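You operate a simulated robot arm through the tools that you are given. There is no shell and no other tool. Be economical: measure what you need, move in short steps, check, and stop when the job is done.

Carry out the task below with a simulated two-armed robot. There is one attempt and no reset: what you move stays moved.

## Task
Pick up the winder with the largest size on its label from the ledge of the wall board with one hand, pass it to the other hand and put it on the shelf under the side table.

Only the result counts: the job must be done as asked and must still hold three seconds after the hand-in. Knocking over, shifting, dropping, spilling or breaking anything else fails it.

## Robot
Two 7-joint arms with two-finger parallel grippers on one trunk, on a base that drives. Base frame: it is fixed to the floor where the robot stands at the start and does not move with it; the origin is under the middle of the robot, x ahead of it, y to its left, z up. Units: cm, degrees, N and s.
The left shoulder is at the start at [6, 14.7, 52.4], the right one opposite. With the tool pointing down near the work surface each hand reaches from about 10 to 64 cm from the robot's upright axis, wherever it stands, measured 20 degrees to its own side. Places, roughly: shelf under the side table [-180, -100, 40]. Payload 3.43 kg a hand.
Tool frame (each hand has its own): the origin (TCP) lies between the finger pads and is the grasp point; the fingertips stand 3 cm ahead of it; z points along the fingers, y is the line along which they close. Largest opening 9.4 cm; finger width 2.8, thickness 1; the body of the gripper, 5 by 9.6 cm, starts 5.5 cm behind the TCP.
Orientation is told as [roll, pitch, yaw] about the base's x, y, z axes, in that order, counted from this pose: with the fingers straight down and closing along the base's y, the tool's x points along the base's -x, its y along +y and its z along -z.

## Interface
- The arms move only by the tool step_arm. It takes "left_rows", "right_rows" or both (then of equal length, played together; a hand with none holds still); each is a list of rows, each a list of 7 numbers: the shift along the base's x, y, z in units of 30 mm (1.0 is 30 mm), then the turn, a rotation vector about the base's x, y, z in units of 6 degrees (1.0 is 6 degrees), then the opening, from 0 (shut) to 1 (fully open). In form: [[tx, ty, tz, wx, wy, wz, hand], ...]. A call has 1 to 8 rows; each row shifts and turns the commanded pose from where the row before left it. A call with a number of a shift or a turn outside -1 to 1 is refused whole. A row lasts 0.2 s, in which the tool goes at most 5 cm and 8.6 degrees; a call with a longer step from one row to the next is refused whole, and so is a gripper value outside its range. Where a pose cannot be reached the arm comes as near as it can. A force on the tool above 40 N (or 10 N above the force at the start of the call, whichever is more), or a blocked arm, ends the call early, and 0.2 s more pass. Each finger travels about 7.2 cm/s and halts on what it meets, pressing with about 36 N; the grip force reading is that of the motor and also rises with nothing between the fingers. The clock runs only during rows and for 0.2 s after the last one: add rows that do not move to give the fingers time. It gives the time, the measured TCP pose, the force on the tool (base axes), the opening and the grip force at its end, in the units of the frame above (readings bear some noise), with the torque about the TCP (base axes, N m) and any sound that the robot's microphone picked up.
- Cameras (640 x 400 px; columns grow to the right, rows downward): "scene" is now at [5.75, -2.57, 117.33]; the picture's right is [-0.29, -0.96, 0.00], its down [-0.43, 0.13, -0.89] and it looks along [0.86, -0.26, -0.45] (base axes); focal length 256 px, centre (320, 200). "left" rides on the left gripper at [7.6, -1.4, -10.2] in its tool frame; the picture's right is [0.18, 0.98, 0.00], its down [-0.75, 0.14, -0.64] and it looks along [-0.63, 0.12, 0.77] (tool axes); focal length 243 px, centre (320, 200). "right" rides on the right gripper at [7.6, 1.4, -10.3] in its tool frame; the picture's right is [-0.18, 0.98, 0.00], its down [-0.75, -0.14, -0.64] and it looks along [-0.63, -0.12, 0.77] (tool axes); focal length 243 px, centre (320, 200). There is no depth. A picture from a camera that has moved, and an enlarged one, comes with that camera's place and axes in the base frame and with its lens.
- grab_frame(camera): a new picture of that camera. It takes no simulated time.
- move_column(by): slides the trunk up (or, below 0, down) by that many cm; the arms and the scene camera ride with it, the base frame stays. It gives what a move gives, with no picture.
- steer(legs): drives the robot by 1 to 6 legs, each [ahead, left, turn to the left] in cm, cm and degrees, along the robot's own axes; the way and the turn of a leg run together, so that a leg with both is an arc; at most 150 cm and 180 degrees a leg. The arms and the cameras ride along, it lands a little off, and it stops where it bumps. It gives what a move gives.
- aim_head(pan, tilt): turns the head with the scene camera to pan (to the left, within 86 degrees either way) and tilt (down, from -29 to 69), counted from straight ahead of the robot. It gives what a move gives.
- zoom(camera, box): a new picture of the part [left, top, right, bottom] of that camera's present view, enlarged. It takes no simulated time.
- job_done(): hands the job in; it is judged then, once.

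Work in short steps. Places have to be worked out from the pictures, the camera data and where the tool is seen: move nearer, look again, correct. Check each grasp and each placing, and mend what went wrong. You have 120 turns and 88 pictures in all, those below and enlarged ones among them. Open the grippers and draw the arms clear of the work before you hand the job in, unless the task says otherwise; then end with one line.

The tools are called after ">>>" by a JSON object that holds its "fn" and its "kwargs". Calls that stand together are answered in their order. step_arm: Moves the arms, as the interface text tells. Its arguments: {"type":"object","properties":{"left_rows":{"type":"array","items":{"type":"array","items":{"type":"number"}}},"right_rows":{"type":"array","items":{"type":"array","items":{"type":"number"}}}},"required":[]} The other tools are called the same way: move_column (by) slides the trunk up or down; steer (legs) drives the base; aim_head (pan, tilt) turns the head that bears the scene camera; grab_frame (camera) takes a picture; zoom (camera, box) takes an enlarged picture of a part of a camera's view; job_done () hands the job in.

At the start:

```text
time_s: 0.0
left_tool_pos: [31.1, 1.32, 97.9]
left_ee_rot: [-0.1, 0.0, 0.1]
left_wrist_force: [0.4, 0.4, -0.3]
left_wrist_torque: [0.0, 0.0, 0.02]
left_grip_width: 9.42
left_grasp_force: 0.1
right_tool_pos: [29.57, -34.03, 97.92]
right_ee_rot: [0.1, 0.0, 0.0]
right_wrist_force: [0.9, 0.9, 0.4]
right_wrist_torque: [0.0, 0.0, -0.01]
right_grip_width: 9.4
right_grasp_force: 0.1
trunk travel left (down, up): [-23.1, 1.9]
robot x, y, heading: [-0.21, 0.11, -0.5]
head pan, tilt: [-16.9, 26.6]
```

scene: 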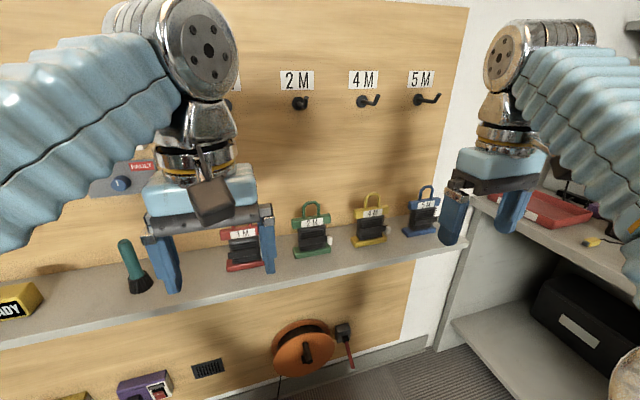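
right: 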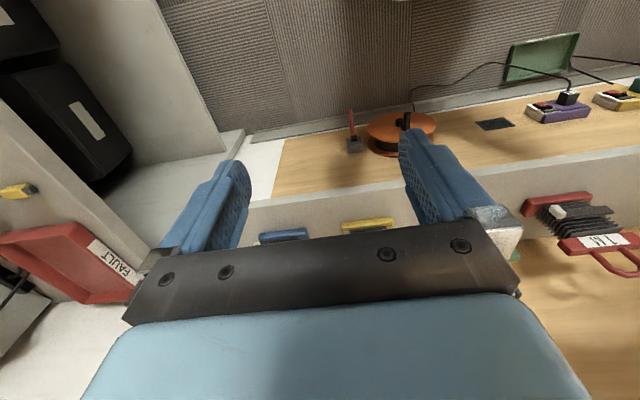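
left: 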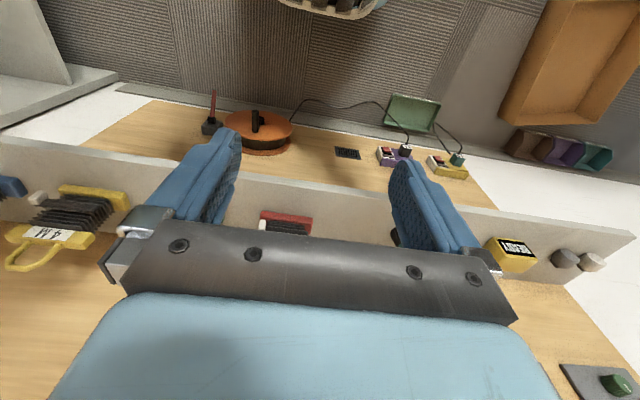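

I see four winders on the ledge with labels; I zoom in on them to read the sizes.

>>> {"fn": "zoom", "kwargs": {"camera": "scene", "box": [210, 170, 470, 290]}}

>>> {"fn": "aim_head", "kwargs": {"pan": -30, "tilt": 30}}

>>> {"fn": "grab_frame", "kwargs": {"camera": "scene"}}

```text
2.46 times, centred on (340, 230) of scene
camera zoom: at [5.75, -2.57, 117.33], right [-0.29, -0.96, 0.0], down [-0.43, 0.13, -0.89], along [0.86, -0.26, -0.45], focal length 631 px, centre (271, 126)
```

zoom: 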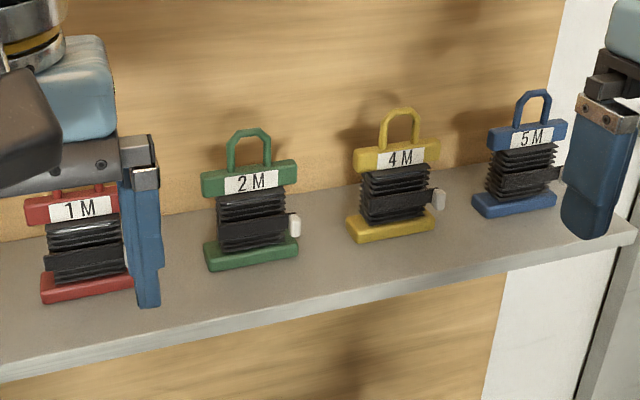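

```text
time_s: 0.8
left_tool_pos: [31.15, 1.35, 97.92]
left_ee_rot: [0.0, 0.0, 0.0]
left_wrist_force: [-0.5, -0.2, -0.3]
left_wrist_torque: [-0.01, 0.0, -0.03]
left_grip_width: 9.38
left_grasp_force: 0.1
right_tool_pos: [29.53, -33.98, 97.86]
right_ee_rot: [0.0, 0.0, 0.0]
right_wrist_force: [0.0, 0.1, -0.7]
right_wrist_torque: [-0.02, 0.0, -0.01]
right_grip_width: 9.41
right_grasp_force: 0.0
trunk travel left (down, up): [-23.1, 1.9]
robot x, y, heading: [-0.15, -0.06, 0.0]
head pan, tilt: [-30.0, 30.0]
```

```text
83 pictures are left
camera scene: at [4.81, -4.42, 116.79], right [-0.5, -0.87, 0.0], down [-0.43, 0.25, -0.87], along [0.75, -0.43, -0.5], focal length 256 px, centre (320, 200)
```

scene: 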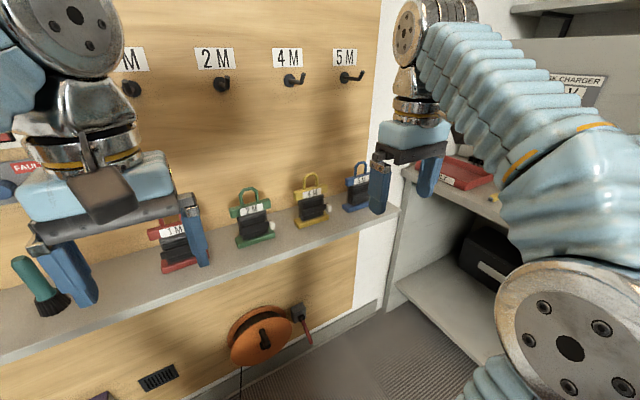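

The 5M winder (blue, rightmost) is the largest; I triangulate its base at about (55, -46, 77.5) and its handle top at about z 91. Now I look toward the side table.

>>> {"fn": "aim_head", "kwargs": {"pan": -86, "tilt": 20}}

>>> {"fn": "grab_frame", "kwargs": {"camera": "scene"}}

>>> {"fn": "aim_head", "kwargs": {"pan": 80, "tilt": 30}}

>>> {"fn": "grab_frame", "kwargs": {"camera": "scene"}}

```text
time_s: 2.0
left_tool_pos: [31.06, 1.38, 98.06]
left_ee_rot: [-0.1, 0.0, -0.1]
left_wrist_force: [0.5, -0.4, 0.4]
left_wrist_torque: [0.01, 0.02, -0.01]
left_grip_width: 9.39
left_grasp_force: 0.1
right_tool_pos: [29.55, -33.99, 98.0]
right_ee_rot: [0.0, -0.1, 0.0]
right_wrist_force: [-0.4, 0.3, -0.3]
right_wrist_torque: [0.01, 0.03, -0.01]
right_grip_width: 9.41
right_grasp_force: 0.2
trunk travel left (down, up): [-23.1, 1.9]
robot x, y, heading: [-0.15, 0.34, -0.2]
head pan, tilt: [-85.9, 20.0]
```

```text
82 pictures are left
camera scene: at [-2.36, -9.19, 118.39], right [-1.0, -0.07, 0.0], down [-0.02, 0.34, -0.94], along [0.07, -0.94, -0.34], focal length 256 px, centre (320, 200)
```

scene: 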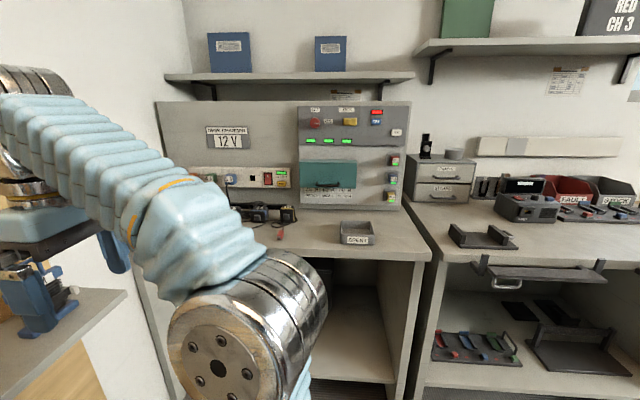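

```text
time_s: 4.5
left_tool_pos: [31.1, 1.46, 97.95]
left_ee_rot: [0.0, 0.1, 0.0]
left_wrist_force: [-0.6, 0.3, -0.4]
left_wrist_torque: [0.0, -0.01, 0.02]
left_grip_width: 9.4
left_grasp_force: 0.1
right_tool_pos: [29.48, -34.04, 97.98]
right_ee_rot: [-0.1, -0.1, 0.0]
right_wrist_force: [-0.1, 1.0, -0.5]
right_wrist_torque: [0.01, -0.01, 0.0]
right_grip_width: 9.41
right_grasp_force: 0.1
trunk travel left (down, up): [-23.1, 1.9]
robot x, y, heading: [-0.08, -0.17, -0.1]
head pan, tilt: [80.0, 30.0]
```

```text
81 pictures are left
camera scene: at [-1.45, 9.0, 116.79], right [0.98, -0.17, 0.0], down [-0.09, -0.49, -0.87], along [0.15, 0.85, -0.5], focal length 256 px, centre (320, 200)
```

scene: 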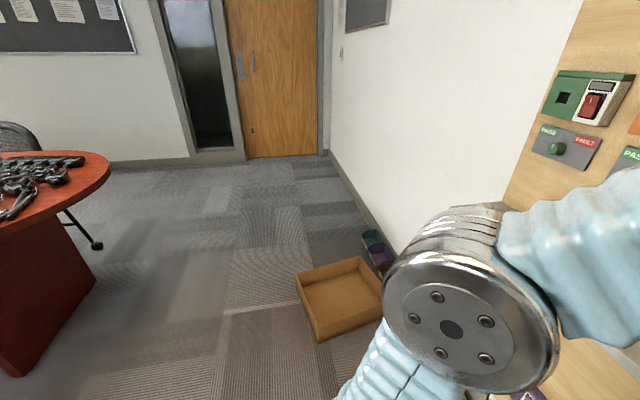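

The side table is behind-right, out of view; I turn the robot right in place to see it before deciding how to grip.

>>> {"fn": "steer", "kwargs": {"legs": [[-12, 0, 0], [0, 0, -80]]}}

>>> {"fn": "aim_head", "kwargs": {"pan": -65, "tilt": 25}}

>>> {"fn": "grab_frame", "kwargs": {"camera": "scene"}}

```text
time_s: 9.2
left_tool_pos: [-5.9, -30.66, 98.04]
left_ee_rot: [0.0, 0.0, -80.7]
left_wrist_force: [0.2, 0.3, 0.8]
left_wrist_torque: [0.0, 0.0, 0.0]
left_grip_width: 9.41
left_grasp_force: 0.0
right_tool_pos: [-41.25, -34.63, 97.96]
right_ee_rot: [0.0, 0.0, -80.7]
right_wrist_force: [-0.2, 0.3, -0.5]
right_wrist_torque: [0.0, -0.01, -0.02]
right_grip_width: 9.4
right_grasp_force: 0.0
trunk travel left (down, up): [-23.1, 1.9]
robot x, y, heading: [-12.02, -0.13, -80.8]
head pan, tilt: [80.0, 30.0]
```

```text
time_s: 11.5
left_tool_pos: [-5.88, -30.54, 97.91]
left_ee_rot: [0.0, 0.1, -80.8]
left_wrist_force: [-0.3, 0.0, -0.1]
left_wrist_torque: [0.01, -0.02, -0.01]
left_grip_width: 9.41
left_grasp_force: 0.0
right_tool_pos: [-41.2, -34.57, 98.0]
right_ee_rot: [-0.1, 0.1, -80.7]
right_wrist_force: [-0.4, 0.5, -0.1]
right_wrist_torque: [0.03, 0.02, 0.01]
right_grip_width: 9.4
right_grasp_force: 0.1
trunk travel left (down, up): [-23.1, 1.9]
robot x, y, heading: [-12.37, 0.26, -80.8]
head pan, tilt: [-65.0, 25.0]
```

```text
80 pictures are left
camera scene: at [-20.49, -2.13, 117.58], right [-0.56, 0.83, 0.0], down [0.35, 0.24, -0.91], along [-0.75, -0.51, -0.42], focal length 256 px, centre (320, 200)
```

scene: 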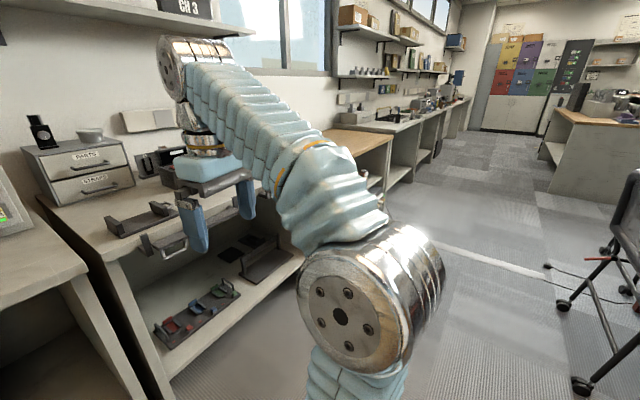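

The side table with the wood top lies behind the right arm in view. I drive nearer along the aisle to look.

>>> {"fn": "steer", "kwargs": {"legs": [[0, 0, -90], [60, 0, 0]]}}

>>> {"fn": "aim_head", "kwargs": {"pan": 40, "tilt": 30}}

>>> {"fn": "grab_frame", "kwargs": {"camera": "scene"}}

```text
time_s: 18.7
left_tool_pos: [-101.21, -14.06, 97.87]
left_ee_rot: [0.0, -0.1, -171.8]
left_wrist_force: [-0.1, -0.8, 0.4]
left_wrist_torque: [-0.02, 0.0, -0.01]
left_grip_width: 9.37
left_grasp_force: 0.1
right_tool_pos: [-104.51, 21.45, 97.98]
right_ee_rot: [0.1, -0.1, -171.9]
right_wrist_force: [-0.5, -0.1, -0.4]
right_wrist_torque: [0.01, 0.02, 0.03]
right_grip_width: 9.39
right_grasp_force: 0.1
trunk travel left (down, up): [-23.1, 1.9]
robot x, y, heading: [-70.72, -8.59, -171.8]
head pan, tilt: [-65.0, 25.0]
```

```text
time_s: 20.6
left_tool_pos: [-101.22, -14.05, 98.08]
left_ee_rot: [0.0, -0.1, -171.9]
left_wrist_force: [0.4, 0.3, -0.1]
left_wrist_torque: [0.02, -0.01, 0.0]
left_grip_width: 9.36
left_grasp_force: 0.1
right_tool_pos: [-104.52, 21.26, 97.89]
right_ee_rot: [0.0, 0.0, -171.9]
right_wrist_force: [-0.5, -0.1, -0.5]
right_wrist_torque: [0.02, 0.02, 0.0]
right_grip_width: 9.39
right_grasp_force: 0.0
trunk travel left (down, up): [-23.1, 1.9]
robot x, y, heading: [-70.85, -8.37, -171.9]
head pan, tilt: [40.0, 30.0]
```

```text
79 pictures are left
camera scene: at [-73.67, -14.47, 116.79], right [-0.74, 0.67, 0.0], down [0.33, 0.37, -0.87], along [-0.58, -0.64, -0.5], focal length 256 px, centre (320, 200)
```

scene: 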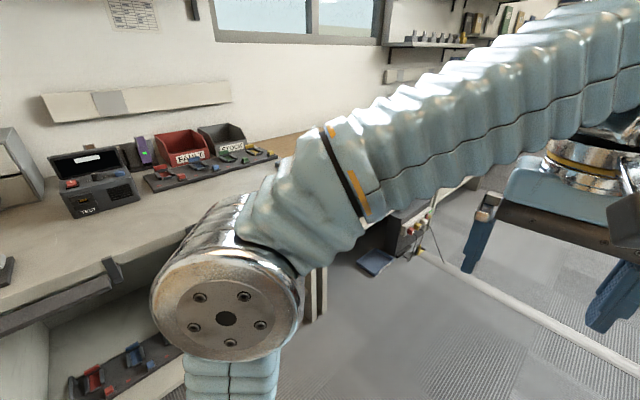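

The arm blocks the view; I drive on to x≈-180 and turn to face the table from a distance.

>>> {"fn": "steer", "kwargs": {"legs": [[0, 0, -12], [109, 0, 0], [0, 0, 93]]}}

>>> {"fn": "aim_head", "kwargs": {"pan": 0, "tilt": 35}}

>>> {"fn": "grab_frame", "kwargs": {"camera": "scene"}}

```text
time_s: 30.8
left_tool_pos: [-177.6, -31.89, 98.1]
left_ee_rot: [0.0, -0.1, -92.1]
left_wrist_force: [0.6, 0.4, -0.4]
left_wrist_torque: [0.03, -0.02, -0.01]
left_grip_width: 9.41
left_grasp_force: 0.0
right_tool_pos: [-212.99, -29.0, 97.87]
right_ee_rot: [0.0, 0.1, -91.9]
right_wrist_force: [0.1, 0.5, -0.6]
right_wrist_torque: [-0.02, 0.01, 0.0]
right_grip_width: 9.4
right_grasp_force: 0.1
trunk travel left (down, up): [-23.1, 1.9]
robot x, y, heading: [-177.63, -0.28, -92.1]
head pan, tilt: [40.0, 30.0]
```

```text
time_s: 31.8
left_tool_pos: [-177.52, -31.82, 97.88]
left_ee_rot: [0.0, 0.0, -92.1]
left_wrist_force: [-0.3, -0.8, 0.4]
left_wrist_torque: [0.03, 0.0, 0.01]
left_grip_width: 9.4
left_grasp_force: 0.1
right_tool_pos: [-212.89, -29.0, 98.11]
right_ee_rot: [0.0, -0.1, -91.9]
right_wrist_force: [0.4, -0.2, 0.7]
right_wrist_torque: [0.02, -0.01, -0.01]
right_grip_width: 9.4
right_grasp_force: 0.1
trunk travel left (down, up): [-23.1, 1.9]
robot x, y, heading: [-177.72, -0.7, -92.1]
head pan, tilt: [0.0, 35.0]
```

```text
78 pictures are left
camera scene: at [-178.13, -6.39, 116.01], right [-1.0, 0.03, 0.0], down [0.02, 0.57, -0.82], along [-0.03, -0.82, -0.57], focal length 256 px, centre (320, 200)
```

scene: 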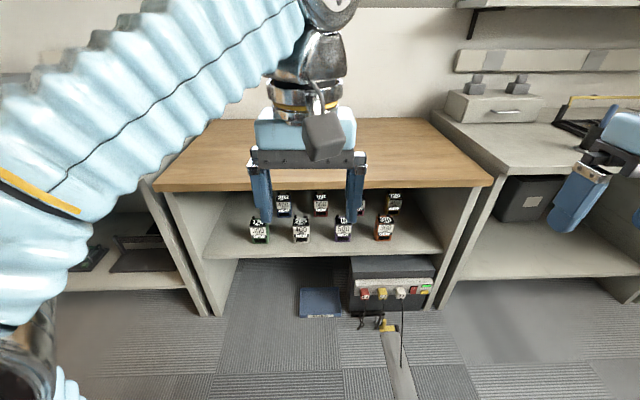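

The wooden side table has a shelf with small items on it. I zoom in to measure free space.

>>> {"fn": "zoom", "kwargs": {"camera": "scene", "box": [150, 110, 500, 330]}}

>>> {"fn": "aim_head", "kwargs": {"pan": 0, "tilt": 60}}

>>> {"fn": "grab_frame", "kwargs": {"camera": "scene"}}

```text
1.82 times, centred on (325, 220) of scene
camera zoom: at [-178.13, -6.39, 116.01], right [-1.0, 0.03, 0.0], down [0.02, 0.57, -0.82], along [-0.03, -0.82, -0.57], focal length 466 px, centre (311, 164)
```

zoom: 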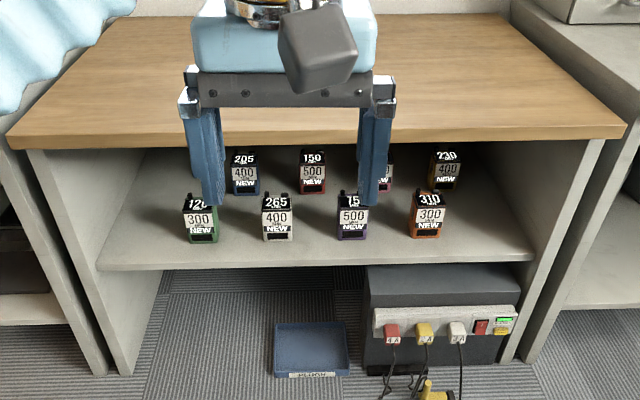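

```text
time_s: 32.7
left_tool_pos: [-177.6, -31.91, 98.02]
left_ee_rot: [0.1, 0.0, -92.0]
left_wrist_force: [0.4, -0.2, 0.5]
left_wrist_torque: [-0.02, -0.03, -0.03]
left_grip_width: 9.4
left_grasp_force: 0.1
right_tool_pos: [-213.0, -28.88, 97.89]
right_ee_rot: [0.0, -0.1, -91.9]
right_wrist_force: [0.1, -0.3, -0.1]
right_wrist_torque: [-0.02, -0.01, 0.05]
right_grip_width: 9.4
right_grasp_force: 0.2
trunk travel left (down, up): [-23.1, 1.9]
robot x, y, heading: [-177.68, -0.84, -92.0]
head pan, tilt: [0.0, 60.0]
```

```text
76 pictures are left
camera scene: at [-178.06, -4.26, 112.58], right [-1.0, 0.03, 0.0], down [0.03, 0.87, -0.5], along [-0.02, -0.5, -0.87], focal length 256 px, centre (320, 200)
```

scene: 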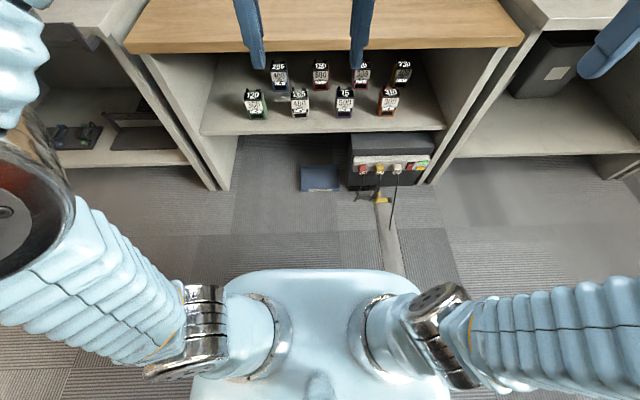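

Free space exists at the shelf's left end (x≈-137..-152, shelf z≈40, front y≈-78). I drive back to the wall board, standing slightly right of the start.

>>> {"fn": "steer", "kwargs": {"legs": [[0, 0, 92], [150, 0, 0], [20, 0, 0], [0, -12, 0]]}}

>>> {"fn": "aim_head", "kwargs": {"pan": -20, "tilt": 30}}

>>> {"fn": "grab_frame", "kwargs": {"camera": "scene"}}

```text
time_s: 46.0
left_tool_pos: [21.26, -5.2, 97.95]
left_ee_rot: [0.0, 0.0, 2.4]
left_wrist_force: [-0.2, 0.3, 0.0]
left_wrist_torque: [-0.02, -0.02, 0.01]
left_grip_width: 9.38
left_grasp_force: 0.2
right_tool_pos: [20.93, -40.63, 97.97]
right_ee_rot: [0.1, -0.1, 2.3]
right_wrist_force: [0.1, -0.2, -0.2]
right_wrist_torque: [-0.02, -0.01, 0.01]
right_grip_width: 9.41
right_grasp_force: 0.0
trunk travel left (down, up): [-23.1, 1.9]
robot x, y, heading: [-10.18, -7.89, 2.6]
head pan, tilt: [0.0, 60.0]
```

```text
time_s: 47.0
left_tool_pos: [21.17, -5.18, 98.05]
left_ee_rot: [0.1, 0.0, 2.3]
left_wrist_force: [-0.1, 0.1, 0.3]
left_wrist_torque: [0.01, 0.0, -0.02]
left_grip_width: 9.39
left_grasp_force: 0.0
right_tool_pos: [20.93, -40.74, 97.93]
right_ee_rot: [0.0, 0.0, 2.3]
right_wrist_force: [0.5, -0.8, -0.5]
right_wrist_torque: [0.02, 0.01, -0.08]
right_grip_width: 9.39
right_grasp_force: 0.1
trunk travel left (down, up): [-23.1, 1.9]
robot x, y, heading: [-10.11, -7.46, 2.4]
head pan, tilt: [-20.0, 30.0]
```

```text
75 pictures are left
camera scene: at [-4.25, -10.68, 116.78], right [-0.3, -0.95, 0.0], down [-0.48, 0.15, -0.87], along [0.82, -0.26, -0.5], focal length 256 px, centre (320, 200)
```

scene: 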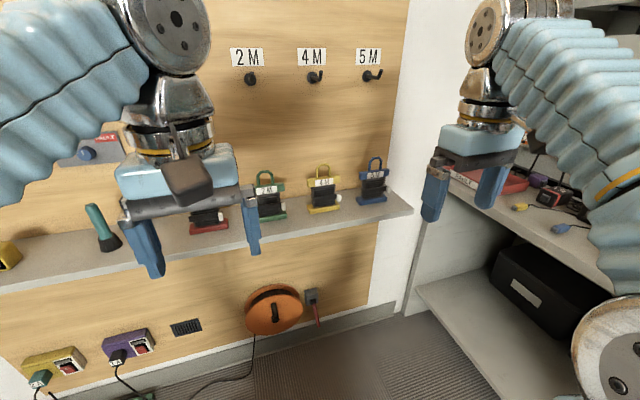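

I start pitching the right hand toward horizontal-forward, moving it a bit forward while well clear of the ledge.

>>> {"fn": "step_arm", "kwargs": {"right_rows": [[0.4, 0, 0, 0, -1, 0, 1], [0.4, 0, 0, 0, -1, 0, 1], [0.4, 0, 0, 0, -1, 0, 1], [0.4, 0, 0, 0, -1, 0, 1], [0.4, 0, 0, 0, -1, 0, 1], [0.4, 0, 0, 0, -1, 0, 1], [0.4, 0, 0, 0, -1, 0, 1], [0.4, 0, 0, 0, -1, 0, 1]]}}

>>> {"fn": "step_arm", "kwargs": {"right_rows": [[0.3, 0, 0, 0, -1, 0, 1], [0.3, 0, 0, 0, -1, 0, 1], [0.3, 0, 0, 0, -1, 0, 1], [0, 0, 0, 0, -1, 0, 1], [0, 0, 0, 0, 0, -0.4, 1]]}}

>>> {"fn": "grab_frame", "kwargs": {"camera": "right"}}

>>> {"fn": "grab_frame", "kwargs": {"camera": "scene"}}

```text
time_s: 48.8
left_tool_pos: [21.21, -5.22, 97.92]
left_ee_rot: [0.0, 0.0, 2.3]
left_wrist_force: [0.2, 0.0, 0.0]
left_wrist_torque: [0.02, 0.01, 0.0]
left_grip_width: 9.43
left_grasp_force: 0.1
right_tool_pos: [30.61, -40.71, 97.99]
right_ee_rot: [-2.6, -48.0, 3.4]
right_wrist_force: [0.3, -0.1, 0.0]
right_wrist_torque: [0.0, -0.02, 0.0]
right_grip_width: 9.39
right_grasp_force: 0.0
trunk travel left (down, up): [-23.1, 1.9]
robot x, y, heading: [-9.95, -7.75, 2.4]
head pan, tilt: [-20.0, 30.0]
```

```text
time_s: 50.0
left_tool_pos: [21.28, -5.36, 97.91]
left_ee_rot: [-0.1, -0.2, 2.3]
left_wrist_force: [-0.6, 0.0, -0.2]
left_wrist_torque: [0.03, -0.01, -0.01]
left_grip_width: 9.4
left_grasp_force: 0.0
right_tool_pos: [33.28, -40.81, 98.05]
right_ee_rot: [-7.1, -72.0, 5.0]
right_wrist_force: [0.4, -0.3, 0.1]
right_wrist_torque: [0.01, 0.05, 0.03]
right_grip_width: 9.37
right_grasp_force: 0.0
trunk travel left (down, up): [-23.1, 1.9]
robot x, y, heading: [-9.82, -7.89, 2.1]
head pan, tilt: [-20.0, 30.0]
```

```text
74 pictures are left
camera right: at [21.19, -39.2, 93.91], right [0.09, 0.99, 0.14], down [-0.38, -0.09, 0.92], along [0.92, -0.13, 0.37], focal length 243 px, centre (320, 200)
```

right: 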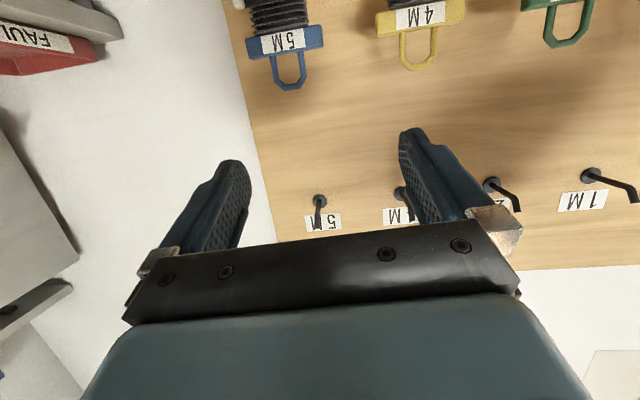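

```text
73 pictures are left
camera scene: at [-4.25, -10.7, 116.79], right [-0.3, -0.95, 0.0], down [-0.48, 0.15, -0.87], along [0.82, -0.26, -0.5], focal length 256 px, centre (320, 200)
```

scene: 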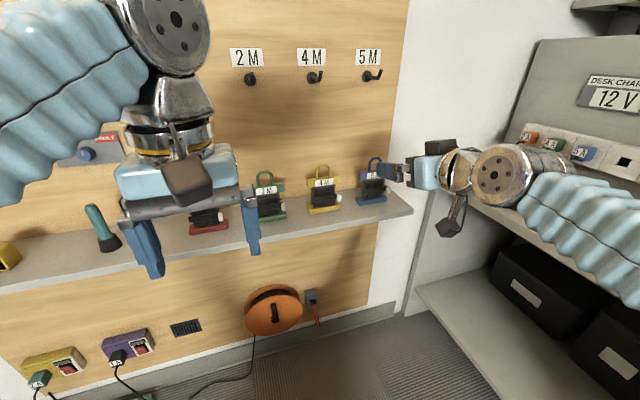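

The handle loop is located about (55, -45.6, 90). Before moving further right, I check the right arm's clearance to the bench.

>>> {"fn": "aim_head", "kwargs": {"pan": -75, "tilt": 35}}

>>> {"fn": "grab_frame", "kwargs": {"camera": "scene"}}

```text
time_s: 51.2
left_tool_pos: [21.18, -5.27, 97.98]
left_ee_rot: [0.1, 0.0, 2.3]
left_wrist_force: [-0.6, -0.8, -0.3]
left_wrist_torque: [-0.04, 0.0, -0.02]
left_grip_width: 9.39
left_grasp_force: 0.1
right_tool_pos: [33.21, -40.75, 97.91]
right_ee_rot: [-7.2, -71.8, 5.1]
right_wrist_force: [-0.1, -0.1, 1.2]
right_wrist_torque: [0.01, -0.01, 0.0]
right_grip_width: 9.4
right_grasp_force: 0.1
trunk travel left (down, up): [-23.1, 1.9]
robot x, y, heading: [-9.95, -8.05, 2.4]
head pan, tilt: [-75.0, 35.0]
```

```text
72 pictures are left
camera scene: at [-10.24, -16.34, 116.01], right [-0.95, -0.3, 0.0], down [-0.17, 0.55, -0.82], along [0.24, -0.78, -0.57], focal length 256 px, centre (320, 200)
```

scene: 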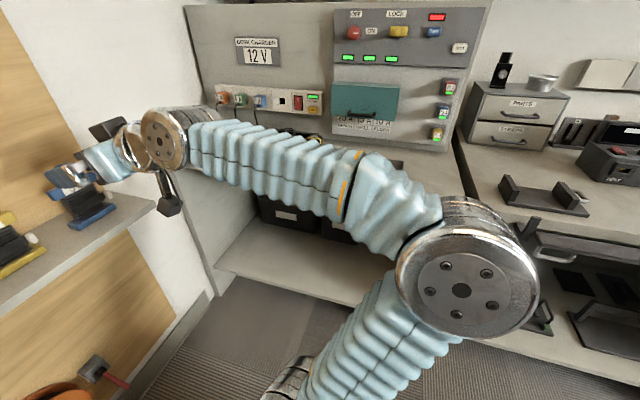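

Clearance is good (elbow around y -35..-41). I level the hand, square it up, shift to y≈-45.6, then drive forward 10 cm.

>>> {"fn": "step_arm", "kwargs": {"right_rows": [[0, -0.5, 0, 0.37, -0.9, 0.4, 1], [0, -0.5, 0, 0, -1, 0, 1], [0, -0.6, 0, 0, -0.9, 0, 1], [0, 0, 0, 0, 0, 0, 1]]}}

>>> {"fn": "steer", "kwargs": {"legs": [[8, 0, -2.4]]}}

>>> {"fn": "aim_head", "kwargs": {"pan": -40, "tilt": 25}}

>>> {"fn": "grab_frame", "kwargs": {"camera": "scene"}}

>>> {"fn": "grab_frame", "kwargs": {"camera": "right"}}

```text
time_s: 52.2
left_tool_pos: [21.29, -5.27, 97.87]
left_ee_rot: [0.1, 0.0, 2.3]
left_wrist_force: [0.0, -0.8, 0.5]
left_wrist_torque: [-0.03, -0.02, 0.03]
left_grip_width: 9.38
left_grasp_force: 0.1
right_tool_pos: [33.21, -45.64, 97.88]
right_ee_rot: [-3.6, -88.8, 4.2]
right_wrist_force: [-0.2, 0.3, -0.6]
right_wrist_torque: [0.0, 0.0, 0.01]
right_grip_width: 9.42
right_grasp_force: 0.0
trunk travel left (down, up): [-23.1, 1.9]
robot x, y, heading: [-10.12, -8.05, 2.3]
head pan, tilt: [-75.0, 35.0]
```

```text
time_s: 53.2
left_tool_pos: [29.21, -6.46, 98.04]
left_ee_rot: [0.1, -0.1, -0.1]
left_wrist_force: [-1.8, 0.6, 0.2]
left_wrist_torque: [-0.02, 0.0, -0.02]
left_grip_width: 9.4
left_grasp_force: 0.1
right_tool_pos: [39.67, -47.14, 97.92]
right_ee_rot: [-3.6, -88.8, 1.8]
right_wrist_force: [-0.7, -0.1, 0.8]
right_wrist_torque: [0.03, 0.0, -0.01]
right_grip_width: 9.38
right_grasp_force: 0.1
trunk travel left (down, up): [-23.1, 1.9]
robot x, y, heading: [-1.77, -7.91, -0.3]
head pan, tilt: [-75.0, 35.0]
```

```text
time_s: 54.3
left_tool_pos: [29.24, -6.35, 97.9]
left_ee_rot: [0.1, -0.1, -0.1]
left_wrist_force: [-0.5, -0.4, -0.9]
left_wrist_torque: [0.0, 0.01, -0.02]
left_grip_width: 9.4
left_grasp_force: 0.1
right_tool_pos: [39.71, -47.15, 97.97]
right_ee_rot: [-3.4, -88.8, 1.6]
right_wrist_force: [-0.4, -0.2, -0.1]
right_wrist_torque: [0.0, -0.03, 0.0]
right_grip_width: 9.38
right_grasp_force: 0.0
trunk travel left (down, up): [-23.1, 1.9]
robot x, y, heading: [-2.25, -7.24, 0.2]
head pan, tilt: [-40.0, 25.0]
```

```text
71 pictures are left
camera scene: at [2.17, -13.6, 117.58], right [-0.64, -0.76, 0.0], down [-0.32, 0.27, -0.91], along [0.69, -0.58, -0.42], focal length 256 px, centre (320, 200)
```

scene: 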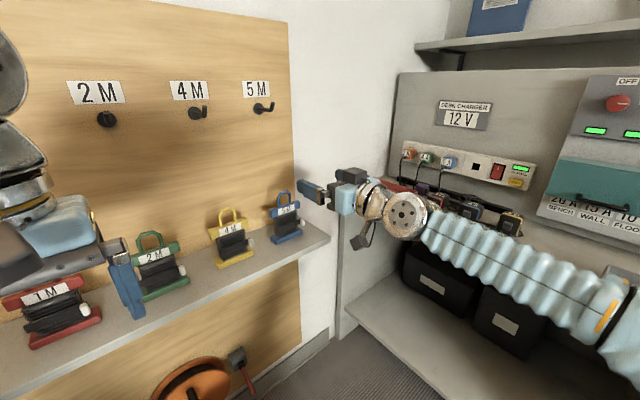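

```text
70 pictures are left
camera right: at [29.29, -45.56, 90.53], right [0.03, 0.98, 0.18], down [-0.63, -0.12, 0.77], along [0.78, -0.14, 0.61], focal length 243 px, centre (320, 200)
```

right: 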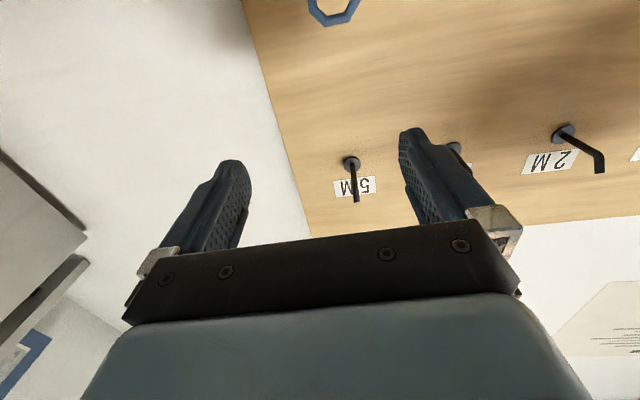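

I zoom on the winder and gripper to measure their offset.

>>> {"fn": "zoom", "kwargs": {"camera": "scene", "box": [240, 160, 380, 250]}}

```text
4.44 times, centred on (310, 205) of scene
camera zoom: at [2.17, -13.6, 117.58], right [-0.64, -0.76, 0.0], down [-0.32, 0.27, -0.91], along [0.69, -0.58, -0.42], focal length 1139 px, centre (364, 178)
```

zoom: 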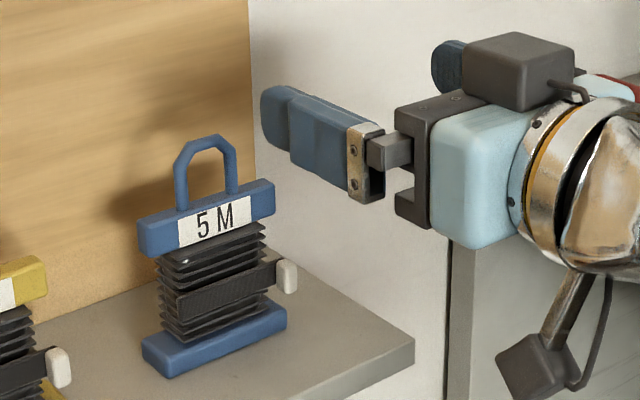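

The loop is at about (54.6, -45.5), spanning z 87.6–92. I lower the right hand to z≈89.7 in front of the ledge and align it, then look.

>>> {"fn": "step_arm", "kwargs": {"right_rows": [[0, 0.3, -0.9, 0, 0, 0.3, 1], [0, 0.25, -0.95, 0, 0, 0, 1], [0.4, 0, -0.9, 0, 0, 0, 1], [0.4, 0, 0, 0, 0, 0, 1], [0, 0, 0, 0, 0, 0, 1]]}}

>>> {"fn": "zoom", "kwargs": {"camera": "scene", "box": [240, 160, 380, 250]}}

>>> {"fn": "grab_frame", "kwargs": {"camera": "right"}}

```text
time_s: 55.5
left_tool_pos: [29.19, -6.44, 97.97]
left_ee_rot: [0.0, 0.0, -0.1]
left_wrist_force: [0.4, -0.2, 0.0]
left_wrist_torque: [-0.04, -0.01, 0.02]
left_grip_width: 9.39
left_grasp_force: 0.1
right_tool_pos: [42.1, -45.54, 89.58]
right_ee_rot: [-4.0, -88.8, 4.0]
right_wrist_force: [0.1, 0.4, 0.6]
right_wrist_torque: [-0.02, 0.02, 0.02]
right_grip_width: 9.4
right_grasp_force: 0.1
trunk travel left (down, up): [-23.1, 1.9]
robot x, y, heading: [-1.57, -7.7, -0.1]
head pan, tilt: [-40.0, 25.0]
```

```text
4.44 times, centred on (310, 205) of scene
camera zoom: at [2.18, -13.59, 117.58], right [-0.64, -0.77, 0.0], down [-0.32, 0.27, -0.91], along [0.69, -0.58, -0.42], focal length 1139 px, centre (364, 178)
```

zoom: 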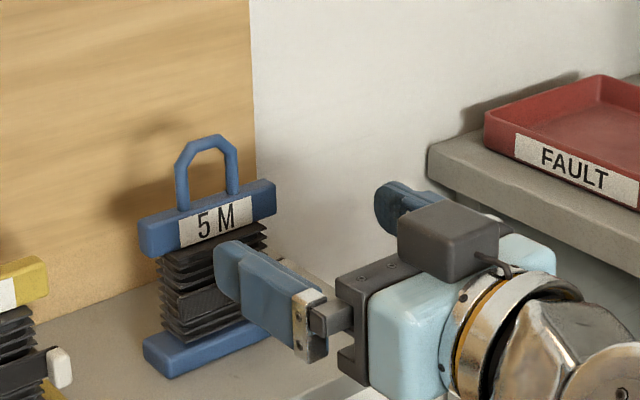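

```text
67 pictures are left
camera right: at [31.56, -44.2, 82.24], right [0.0, 0.98, 0.18], down [-0.63, -0.14, 0.77], along [0.78, -0.12, 0.61], focal length 243 px, centre (320, 200)
```

right: 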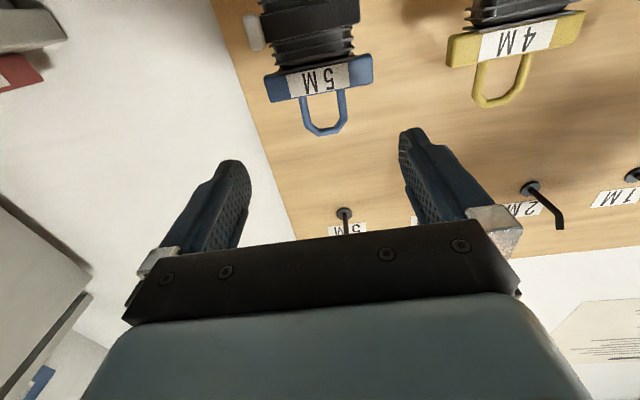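

Both views agree: loop at y -45.5, legs z≈88.2–90.5. I raise slightly and advance 9 cm, then check.

>>> {"fn": "step_arm", "kwargs": {"right_rows": [[0.5, 0, 0.15, 0, 0, 0, 1], [0.7, 0, 0, 0, 0, 0, 1], [0.7, 0, 0, 0, 0, 0, 1], [0.7, 0, 0, 0, 0, 0, 1], [0.4, 0, 0, 0, 0, 0, 1], [0, 0, 0, 0, 0, 0, 1]]}}

>>> {"fn": "zoom", "kwargs": {"camera": "scene", "box": [240, 160, 380, 250]}}

>>> {"fn": "grab_frame", "kwargs": {"camera": "right"}}

```text
time_s: 56.9
left_tool_pos: [29.3, -6.41, 98.07]
left_ee_rot: [0.0, 0.0, -0.1]
left_wrist_force: [-0.6, 0.8, -0.3]
left_wrist_torque: [-0.02, -0.06, 0.0]
left_grip_width: 9.4
left_grasp_force: 0.2
right_tool_pos: [51.09, -45.47, 90.13]
right_ee_rot: [-3.6, -88.9, 3.7]
right_wrist_force: [1.0, 0.5, -0.4]
right_wrist_torque: [0.0, 0.01, -0.01]
right_grip_width: 9.41
right_grasp_force: 0.0
trunk travel left (down, up): [-23.1, 1.9]
robot x, y, heading: [-1.34, -7.47, 0.1]
head pan, tilt: [-40.0, 25.0]
```

```text
4.44 times, centred on (310, 205) of scene
camera zoom: at [2.19, -13.59, 117.58], right [-0.64, -0.77, 0.0], down [-0.32, 0.27, -0.91], along [0.69, -0.58, -0.42], focal length 1139 px, centre (364, 178)
```

zoom: 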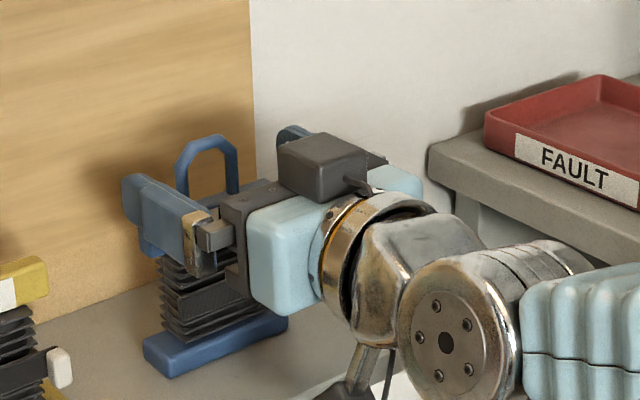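

```text
65 pictures are left
camera right: at [40.57, -44.12, 82.72], right [0.0, 0.98, 0.18], down [-0.63, -0.14, 0.77], along [0.78, -0.12, 0.61], focal length 243 px, centre (320, 200)
```

right: 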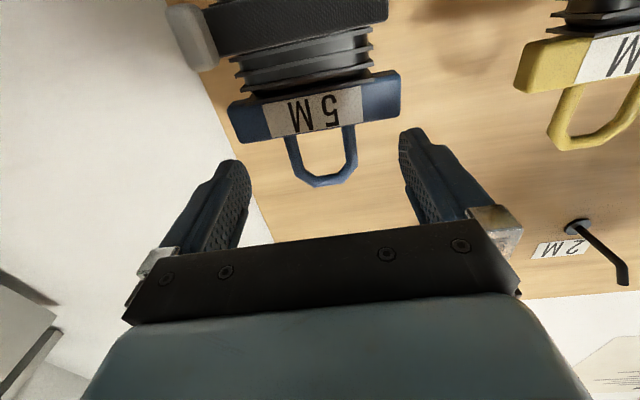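

Aligned; I advance the last 3.2 cm and close on the loop.

>>> {"fn": "step_arm", "kwargs": {"right_rows": [[0.6, 0, 0, 0, 0, 0, 1], [0.5, 0, 0, 0, 0, 0, 1], [0, 0, 0, 0, 0, 0, 1], [0, 0, 0, 0, 0, 0, 0.6], [0, 0, 0, 0, 0, 0, 0.4], [0, 0, 0, 0, 0, 0, 0.2], [0, 0, 0, 0, 0, 0, 0.2], [0, 0, 0, 0, 0, 0, 0.2]]}}

>>> {"fn": "zoom", "kwargs": {"camera": "scene", "box": [240, 160, 380, 250]}}

>>> {"fn": "grab_frame", "kwargs": {"camera": "right"}}

```text
time_s: 58.7
left_tool_pos: [29.34, -6.48, 97.97]
left_ee_rot: [0.0, 0.0, -0.1]
left_wrist_force: [-1.0, 0.2, 0.1]
left_wrist_torque: [-0.04, 0.03, 0.01]
left_grip_width: 9.39
left_grasp_force: 0.1
right_tool_pos: [54.43, -45.52, 90.06]
right_ee_rot: [-3.4, -88.8, 3.4]
right_wrist_force: [1.0, 0.5, 0.7]
right_wrist_torque: [0.0, -0.1, -0.03]
right_grip_width: 4.53
right_grasp_force: 36.3
trunk travel left (down, up): [-23.1, 1.9]
robot x, y, heading: [-2.17, -7.72, -0.2]
head pan, tilt: [-40.0, 25.0]
```

```text
4.44 times, centred on (310, 205) of scene
camera zoom: at [2.18, -13.59, 117.59], right [-0.64, -0.77, 0.0], down [-0.32, 0.27, -0.91], along [0.69, -0.58, -0.42], focal length 1139 px, centre (364, 178)
```

zoom: 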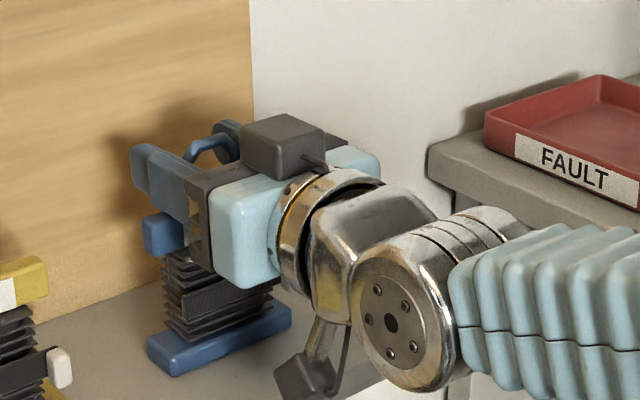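

```text
63 pictures are left
camera right: at [43.96, -44.14, 82.71], right [0.0, 0.98, 0.18], down [-0.63, -0.14, 0.77], along [0.78, -0.12, 0.61], focal length 243 px, centre (320, 200)
```

right: 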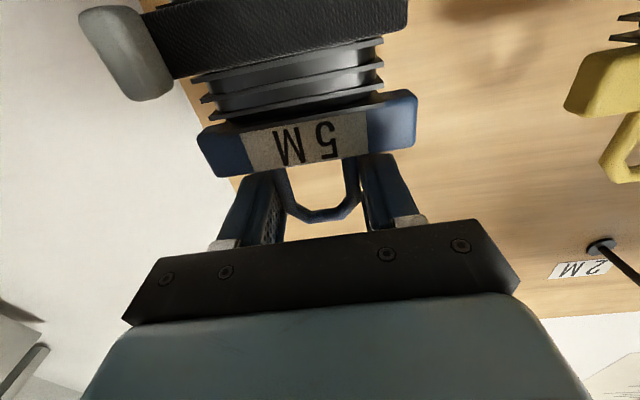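

Gripped at 4.5 cm width. I lift about 2.5 cm and check.

>>> {"fn": "step_arm", "kwargs": {"right_rows": [[0, 0, 0.2, 0, 0, 0, 0.2], [0, 0, 0.3, 0, 0, 0, 0.2], [0, 0, 0.4, 0, 0, 0, 0.2], [0, 0, 0, 0, 0, 0, 0.2]]}}

>>> {"fn": "zoom", "kwargs": {"camera": "scene", "box": [240, 160, 380, 250]}}

```text
time_s: 59.7
left_tool_pos: [29.29, -6.49, 98.0]
left_ee_rot: [-0.1, 0.1, -0.1]
left_wrist_force: [1.2, -0.5, -0.7]
left_wrist_torque: [-0.04, -0.03, -0.01]
left_grip_width: 9.39
left_grasp_force: 0.1
right_tool_pos: [54.35, -45.53, 92.89]
right_ee_rot: [-3.4, -88.7, 3.4]
right_wrist_force: [-0.4, -0.1, -1.7]
right_wrist_torque: [-0.04, 0.0, 0.04]
right_grip_width: 4.52
right_grasp_force: 35.8
trunk travel left (down, up): [-23.1, 1.9]
robot x, y, heading: [-1.39, -7.55, -0.1]
head pan, tilt: [-40.0, 25.0]
```

```text
4.44 times, centred on (310, 205) of scene
camera zoom: at [2.19, -13.6, 117.58], right [-0.64, -0.77, 0.0], down [-0.32, 0.27, -0.91], along [0.69, -0.58, -0.42], focal length 1139 px, centre (364, 178)
```

zoom: 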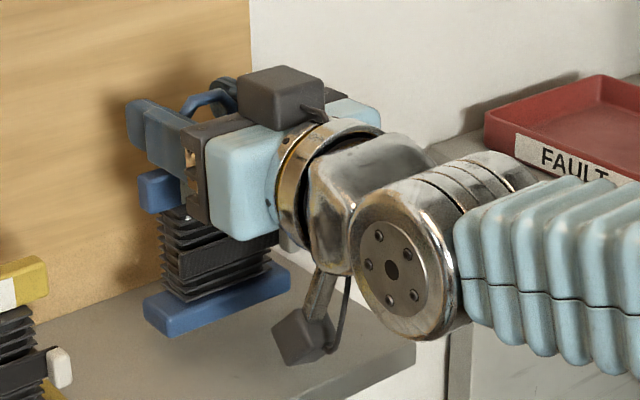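

Lifted cleanly. I retreat from the wall with the arm, then back the base up into free space.

>>> {"fn": "step_arm", "kwargs": {"right_rows": [[-0.3, 0, 0.4, 0, 0, 0, 0.2], [-0.6, 0, 0, 0, 0, 0, 0.2], [-0.7, 0, 0, 0, 0, 0, 0.2], [-0.7, 0, 0, 0, 0, 0, 0.2], [-0.5, 0, 0, 0, 0, 0, 0.2], [0, 0, 0, 0, 0, 0, 0.2]]}}

>>> {"fn": "steer", "kwargs": {"legs": [[-55, 0, 0]]}}

>>> {"fn": "grab_frame", "kwargs": {"camera": "scene"}}

```text
time_s: 61.1
left_tool_pos: [29.27, -6.38, 98.03]
left_ee_rot: [0.0, 0.1, -0.1]
left_wrist_force: [1.2, 0.6, 0.6]
left_wrist_torque: [0.02, 0.0, 0.04]
left_grip_width: 9.38
left_grasp_force: 0.0
right_tool_pos: [45.88, -45.6, 93.87]
right_ee_rot: [-3.8, -88.6, 3.8]
right_wrist_force: [0.4, 1.4, -1.2]
right_wrist_torque: [-0.01, -0.01, 0.01]
right_grip_width: 4.55
right_grasp_force: 36.1
trunk travel left (down, up): [-23.1, 1.9]
robot x, y, heading: [-1.84, -7.18, -0.3]
head pan, tilt: [-40.0, 25.0]
```

```text
time_s: 64.2
left_tool_pos: [-25.6, -6.42, 97.97]
left_ee_rot: [0.0, 0.0, -0.1]
left_wrist_force: [0.2, -0.3, 0.3]
left_wrist_torque: [0.04, -0.01, 0.01]
left_grip_width: 9.39
left_grasp_force: 0.1
right_tool_pos: [-8.87, -45.47, 94.0]
right_ee_rot: [-3.4, -88.7, 3.3]
right_wrist_force: [0.1, 0.8, -1.6]
right_wrist_torque: [0.01, 0.0, 0.03]
right_grip_width: 4.55
right_grasp_force: 36.0
trunk travel left (down, up): [-23.1, 1.9]
robot x, y, heading: [-56.79, -7.72, -0.0]
head pan, tilt: [-40.0, 25.0]
```

```text
61 pictures are left
camera scene: at [-52.59, -13.51, 117.58], right [-0.64, -0.76, 0.0], down [-0.32, 0.27, -0.91], along [0.69, -0.58, -0.42], focal length 256 px, centre (320, 200)
```

scene: 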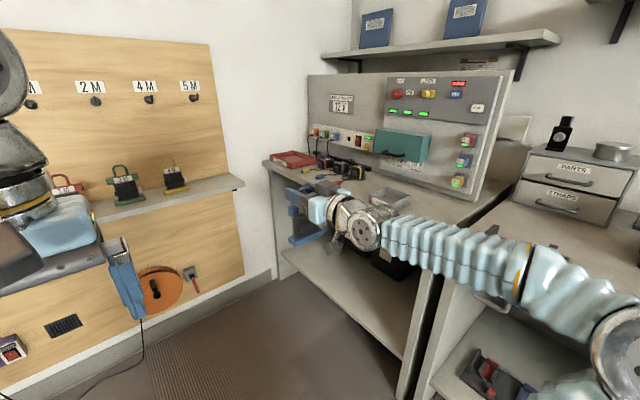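

Robot is squared (heading 0) in free space. I begin orienting the left hand: first yaw +90° while moving it forward-left.

>>> {"fn": "step_arm", "kwargs": {"left_rows": [[0.4, 0.5, 0, 0, 0, 1, 1], [0.4, 0.5, 0, 0, 0, 1, 1], [0.4, 0.5, 0, 0, 0, 1, 1], [0.4, 0.5, 0, 0, 0, 1, 1], [0.4, 0.5, 0, 0, 0, 1, 1], [0.4, 0.5, 0, 0, 0, 1, 1], [0.4, 0.5, 0, 0, 0, 1, 1], [0.4, 0, 0, 0, 0, 1, 1]]}}

>>> {"fn": "step_arm", "kwargs": {"left_rows": [[0.4, 0, 0, 0, 0, 1, 1], [0.4, 0, 0, 0, 0, 1, 1], [0.4, 0, 0, 0, 0, 1, 1], [0.3, 0, 0, 0, 0, 1, 1], [0.3, 0, 0, 0, 0, 1, 1], [0, 0, 0, 0, 0, 1, 1], [0, 0, 0, 0, 0, 1, 1], [0, 0, 0, 0, 0, 0, 1]]}}

```text
time_s: 66.0
left_tool_pos: [-16.69, 2.8, 96.49]
left_ee_rot: [2.0, 0.5, 42.7]
left_wrist_force: [-0.1, 0.0, -0.6]
left_wrist_torque: [0.03, 0.0, 0.01]
left_grip_width: 9.39
left_grasp_force: 0.0
left hand out of reach, approached as far as the arm can: row 7
right_tool_pos: [-8.97, -45.58, 93.84]
right_ee_rot: [-2.2, -88.7, 2.2]
right_wrist_force: [-0.3, -0.9, -1.8]
right_wrist_torque: [0.0, -0.04, 0.06]
right_grip_width: 4.52
right_grasp_force: 36.1
trunk travel left (down, up): [-23.1, 1.9]
robot x, y, heading: [-56.72, -7.7, -0.1]
head pan, tilt: [-40.0, 25.0]
```

```text
time_s: 67.8
left_tool_pos: [-14.8, 2.92, 96.14]
left_ee_rot: [1.4, 0.4, 66.7]
left_wrist_force: [-0.2, 0.1, 0.0]
left_wrist_torque: [0.02, 0.0, -0.03]
left_grip_width: 9.41
left_grasp_force: 0.2
left hand out of reach, approached as far as the arm can: row 1, 2, 3, 4, 5
right_tool_pos: [-8.98, -45.61, 93.92]
right_ee_rot: [-3.4, -88.7, 3.3]
right_wrist_force: [-0.4, -1.0, -1.4]
right_wrist_torque: [-0.05, 0.02, 0.01]
right_grip_width: 4.53
right_grasp_force: 35.7
trunk travel left (down, up): [-23.1, 1.9]
robot x, y, heading: [-56.26, -7.5, -0.3]
head pan, tilt: [-40.0, 25.0]
```

Tool-down at that height is at the reach limit; rolling the fingers toward -y should free it. I combine the rolls and lower a bit.

>>> {"fn": "step_arm", "kwargs": {"left_rows": [[0, 0, -0.3, -1, 0, 0, 1], [0, 0, -0.3, -1, 0, 0, 1], [0, 0, -0.3, -1, 0, 0, 1], [0, 0, 0, -1, 0, 0, 1], [0, 0, 0, -1, 0, 0, 1], [0, 0, 0, -1, 0, 0, 1], [0, 0, 0, -1, 0, 0, 1], [0, 0, 0, -1, 0, 0, 1]]}}

>>> {"fn": "step_arm", "kwargs": {"left_rows": [[0, 0, 0, -1, 0, 0, 1], [0, 0, 0, -1, 0, 0, 1], [0, 0, 0, -1, 0, 0, 1], [0, 0, 0, -1, 0, 0, 1], [0, 0, 0, -1, 0, 0, 1], [0, 0, 0, -1, 0, 0, 1], [0, 0, 0, -1, 0, 0, 1], [0, 0, 0, 0, 0, 0, 1]]}}

>>> {"fn": "aim_head", "kwargs": {"pan": -10, "tilt": 30}}

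>>> {"fn": "grab_frame", "kwargs": {"camera": "scene"}}

>>> {"fn": "grab_frame", "kwargs": {"camera": "left"}}

```text
time_s: 69.6
left_tool_pos: [-14.85, 2.99, 93.33]
left_ee_rot: [-22.4, 43.4, 57.0]
left_wrist_force: [-0.1, 0.4, -0.3]
left_wrist_torque: [-0.03, 0.0, -0.02]
left_grip_width: 9.43
left_grasp_force: 0.1
right_tool_pos: [-8.96, -45.51, 93.98]
right_ee_rot: [-3.2, -88.8, 3.1]
right_wrist_force: [-0.7, -0.6, -2.4]
right_wrist_torque: [-0.02, -0.04, 0.02]
right_grip_width: 4.53
right_grasp_force: 36.1
trunk travel left (down, up): [-23.1, 1.9]
robot x, y, heading: [-56.78, -7.78, 0.1]
head pan, tilt: [-40.0, 25.0]
```

```text
time_s: 71.4
left_tool_pos: [-14.74, 2.95, 93.35]
left_ee_rot: [-89.6, 66.7, -1.0]
left_wrist_force: [-0.2, 0.8, -0.8]
left_wrist_torque: [-0.01, -0.05, -0.02]
left_grip_width: 9.39
left_grasp_force: 0.0
right_tool_pos: [-8.88, -45.51, 93.87]
right_ee_rot: [-3.4, -88.6, 3.4]
right_wrist_force: [-0.3, -0.4, -2.0]
right_wrist_torque: [0.01, -0.08, -0.01]
right_grip_width: 4.51
right_grasp_force: 36.6
trunk travel left (down, up): [-23.1, 1.9]
robot x, y, heading: [-56.75, -7.46, -0.3]
head pan, tilt: [-40.0, 25.0]
```

```text
time_s: 72.4
left_tool_pos: [-14.66, 2.91, 93.41]
left_ee_rot: [-89.3, 66.7, -1.0]
left_wrist_force: [-0.1, -0.3, -0.2]
left_wrist_torque: [-0.02, 0.01, -0.01]
left_grip_width: 9.39
left_grasp_force: 0.1
right_tool_pos: [-8.97, -45.55, 93.97]
right_ee_rot: [-3.4, -88.8, 3.2]
right_wrist_force: [0.4, -0.3, -1.5]
right_wrist_torque: [0.0, 0.0, -0.02]
right_grip_width: 4.56
right_grasp_force: 36.1
trunk travel left (down, up): [-23.1, 1.9]
robot x, y, heading: [-56.6, -7.8, 0.1]
head pan, tilt: [-10.0, 30.0]
```

```text
60 pictures are left
camera scene: at [-50.74, -9.17, 116.79], right [-0.18, -0.98, 0.0], down [-0.49, 0.09, -0.87], along [0.85, -0.15, -0.5], focal length 256 px, centre (320, 200)
```

scene: 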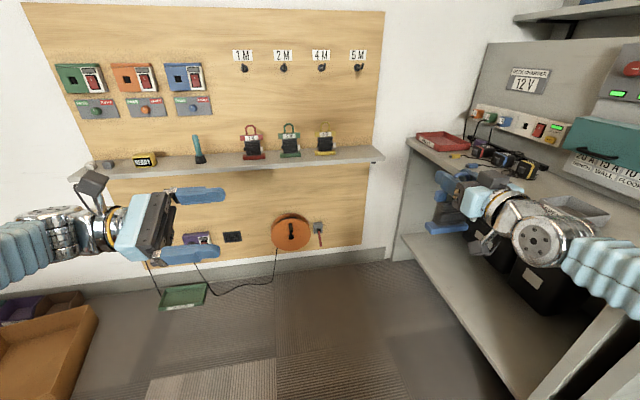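

```text
59 pictures are left
camera left: at [-16.06, 13.31, 101.01], right [-0.98, 0.03, -0.22], down [0.19, 0.64, -0.75], along [0.12, -0.77, -0.63], focal length 243 px, centre (320, 200)
```

left: 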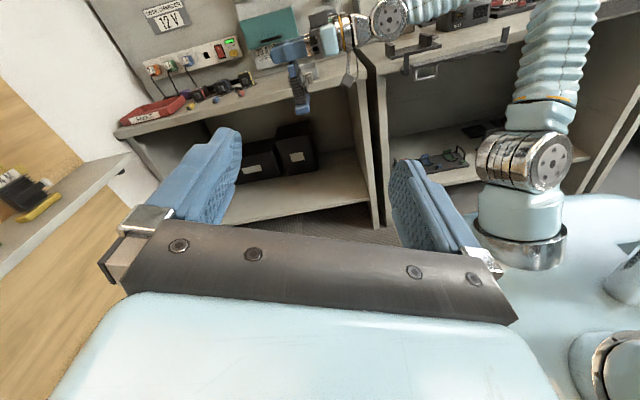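

Left fingers point along -y but are twisted 23°; I correct this, and bring the winder over to y≈-30.

>>> {"fn": "step_arm", "kwargs": {"left_rows": [[0.5, 0, -0.5, 0, 1, 0, 1], [0.5, 0, -0.5, 0, 1, 0, 1], [0.5, 0, 0, 0, 1, 0, 1], [0.5, 0, 0, 0, 0.9, 0, 1], [0, 0, 0, 0, 0, 0, 1], [0, 0, 0, 0, 0, 0, 1], [0, 0, 0, 0, 0, 0, 1]], "right_rows": [[0, 0.6, 0, 0, 0, 0, 0.2], [0, 0.9, 0, 0, 0, 0, 0.2], [0, 0.9, 0, 0, 0, 0, 0.2], [0, 0.9, 0, 0, 0, 0, 0.2], [0, 0.9, 0, 0, 0, 0, 0.2], [0, 0.6, 0, 0, 0, 0, 0.2], [0, 0, 0, 0, 0, 0, 0.2]]}}

>>> {"fn": "grab_frame", "kwargs": {"camera": "scene"}}

>>> {"fn": "grab_frame", "kwargs": {"camera": "left"}}

```text
time_s: 74.0
left_tool_pos: [-8.58, 3.09, 90.33]
left_ee_rot: [165.3, 89.6, -106.3]
left_wrist_force: [0.6, 0.1, 0.8]
left_wrist_torque: [-0.01, 0.01, -0.04]
left_grip_width: 9.36
left_grasp_force: 0.1
right_tool_pos: [-8.79, -31.05, 93.96]
right_ee_rot: [-3.6, -88.8, 3.6]
right_wrist_force: [0.0, 0.3, -1.4]
right_wrist_torque: [-0.02, 0.01, -0.01]
right_grip_width: 4.54
right_grasp_force: 35.6
trunk travel left (down, up): [-23.1, 1.9]
robot x, y, heading: [-56.57, -7.39, -0.2]
head pan, tilt: [-10.0, 30.0]
```

```text
58 pictures are left
camera scene: at [-50.74, -9.15, 116.79], right [-0.18, -0.98, 0.0], down [-0.49, 0.09, -0.87], along [0.85, -0.15, -0.5], focal length 256 px, centre (320, 200)
```

scene: 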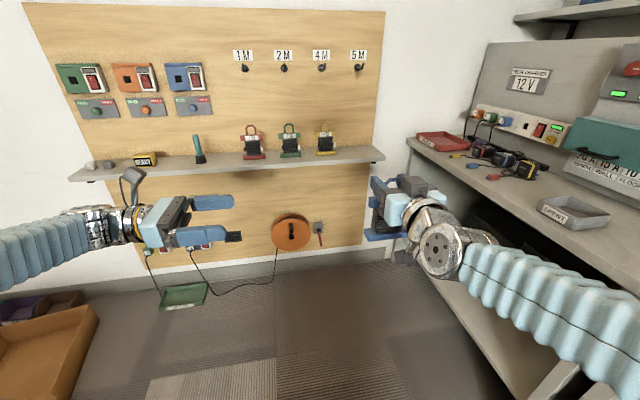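

```text
57 pictures are left
camera left: at [-6.79, 13.39, 97.85], right [-0.98, 0.03, 0.19], down [-0.13, 0.64, -0.76], along [-0.14, -0.77, -0.63], focal length 243 px, centre (320, 200)
```

left: 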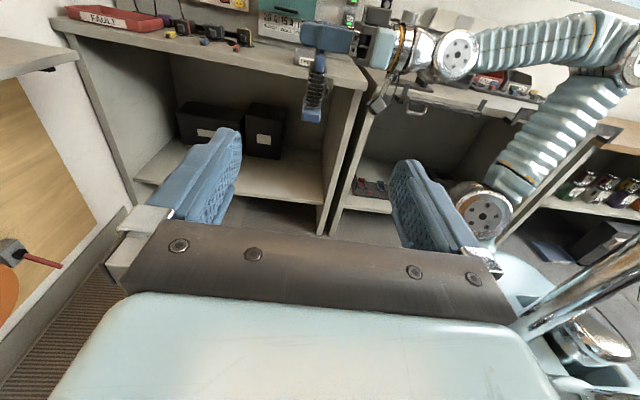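

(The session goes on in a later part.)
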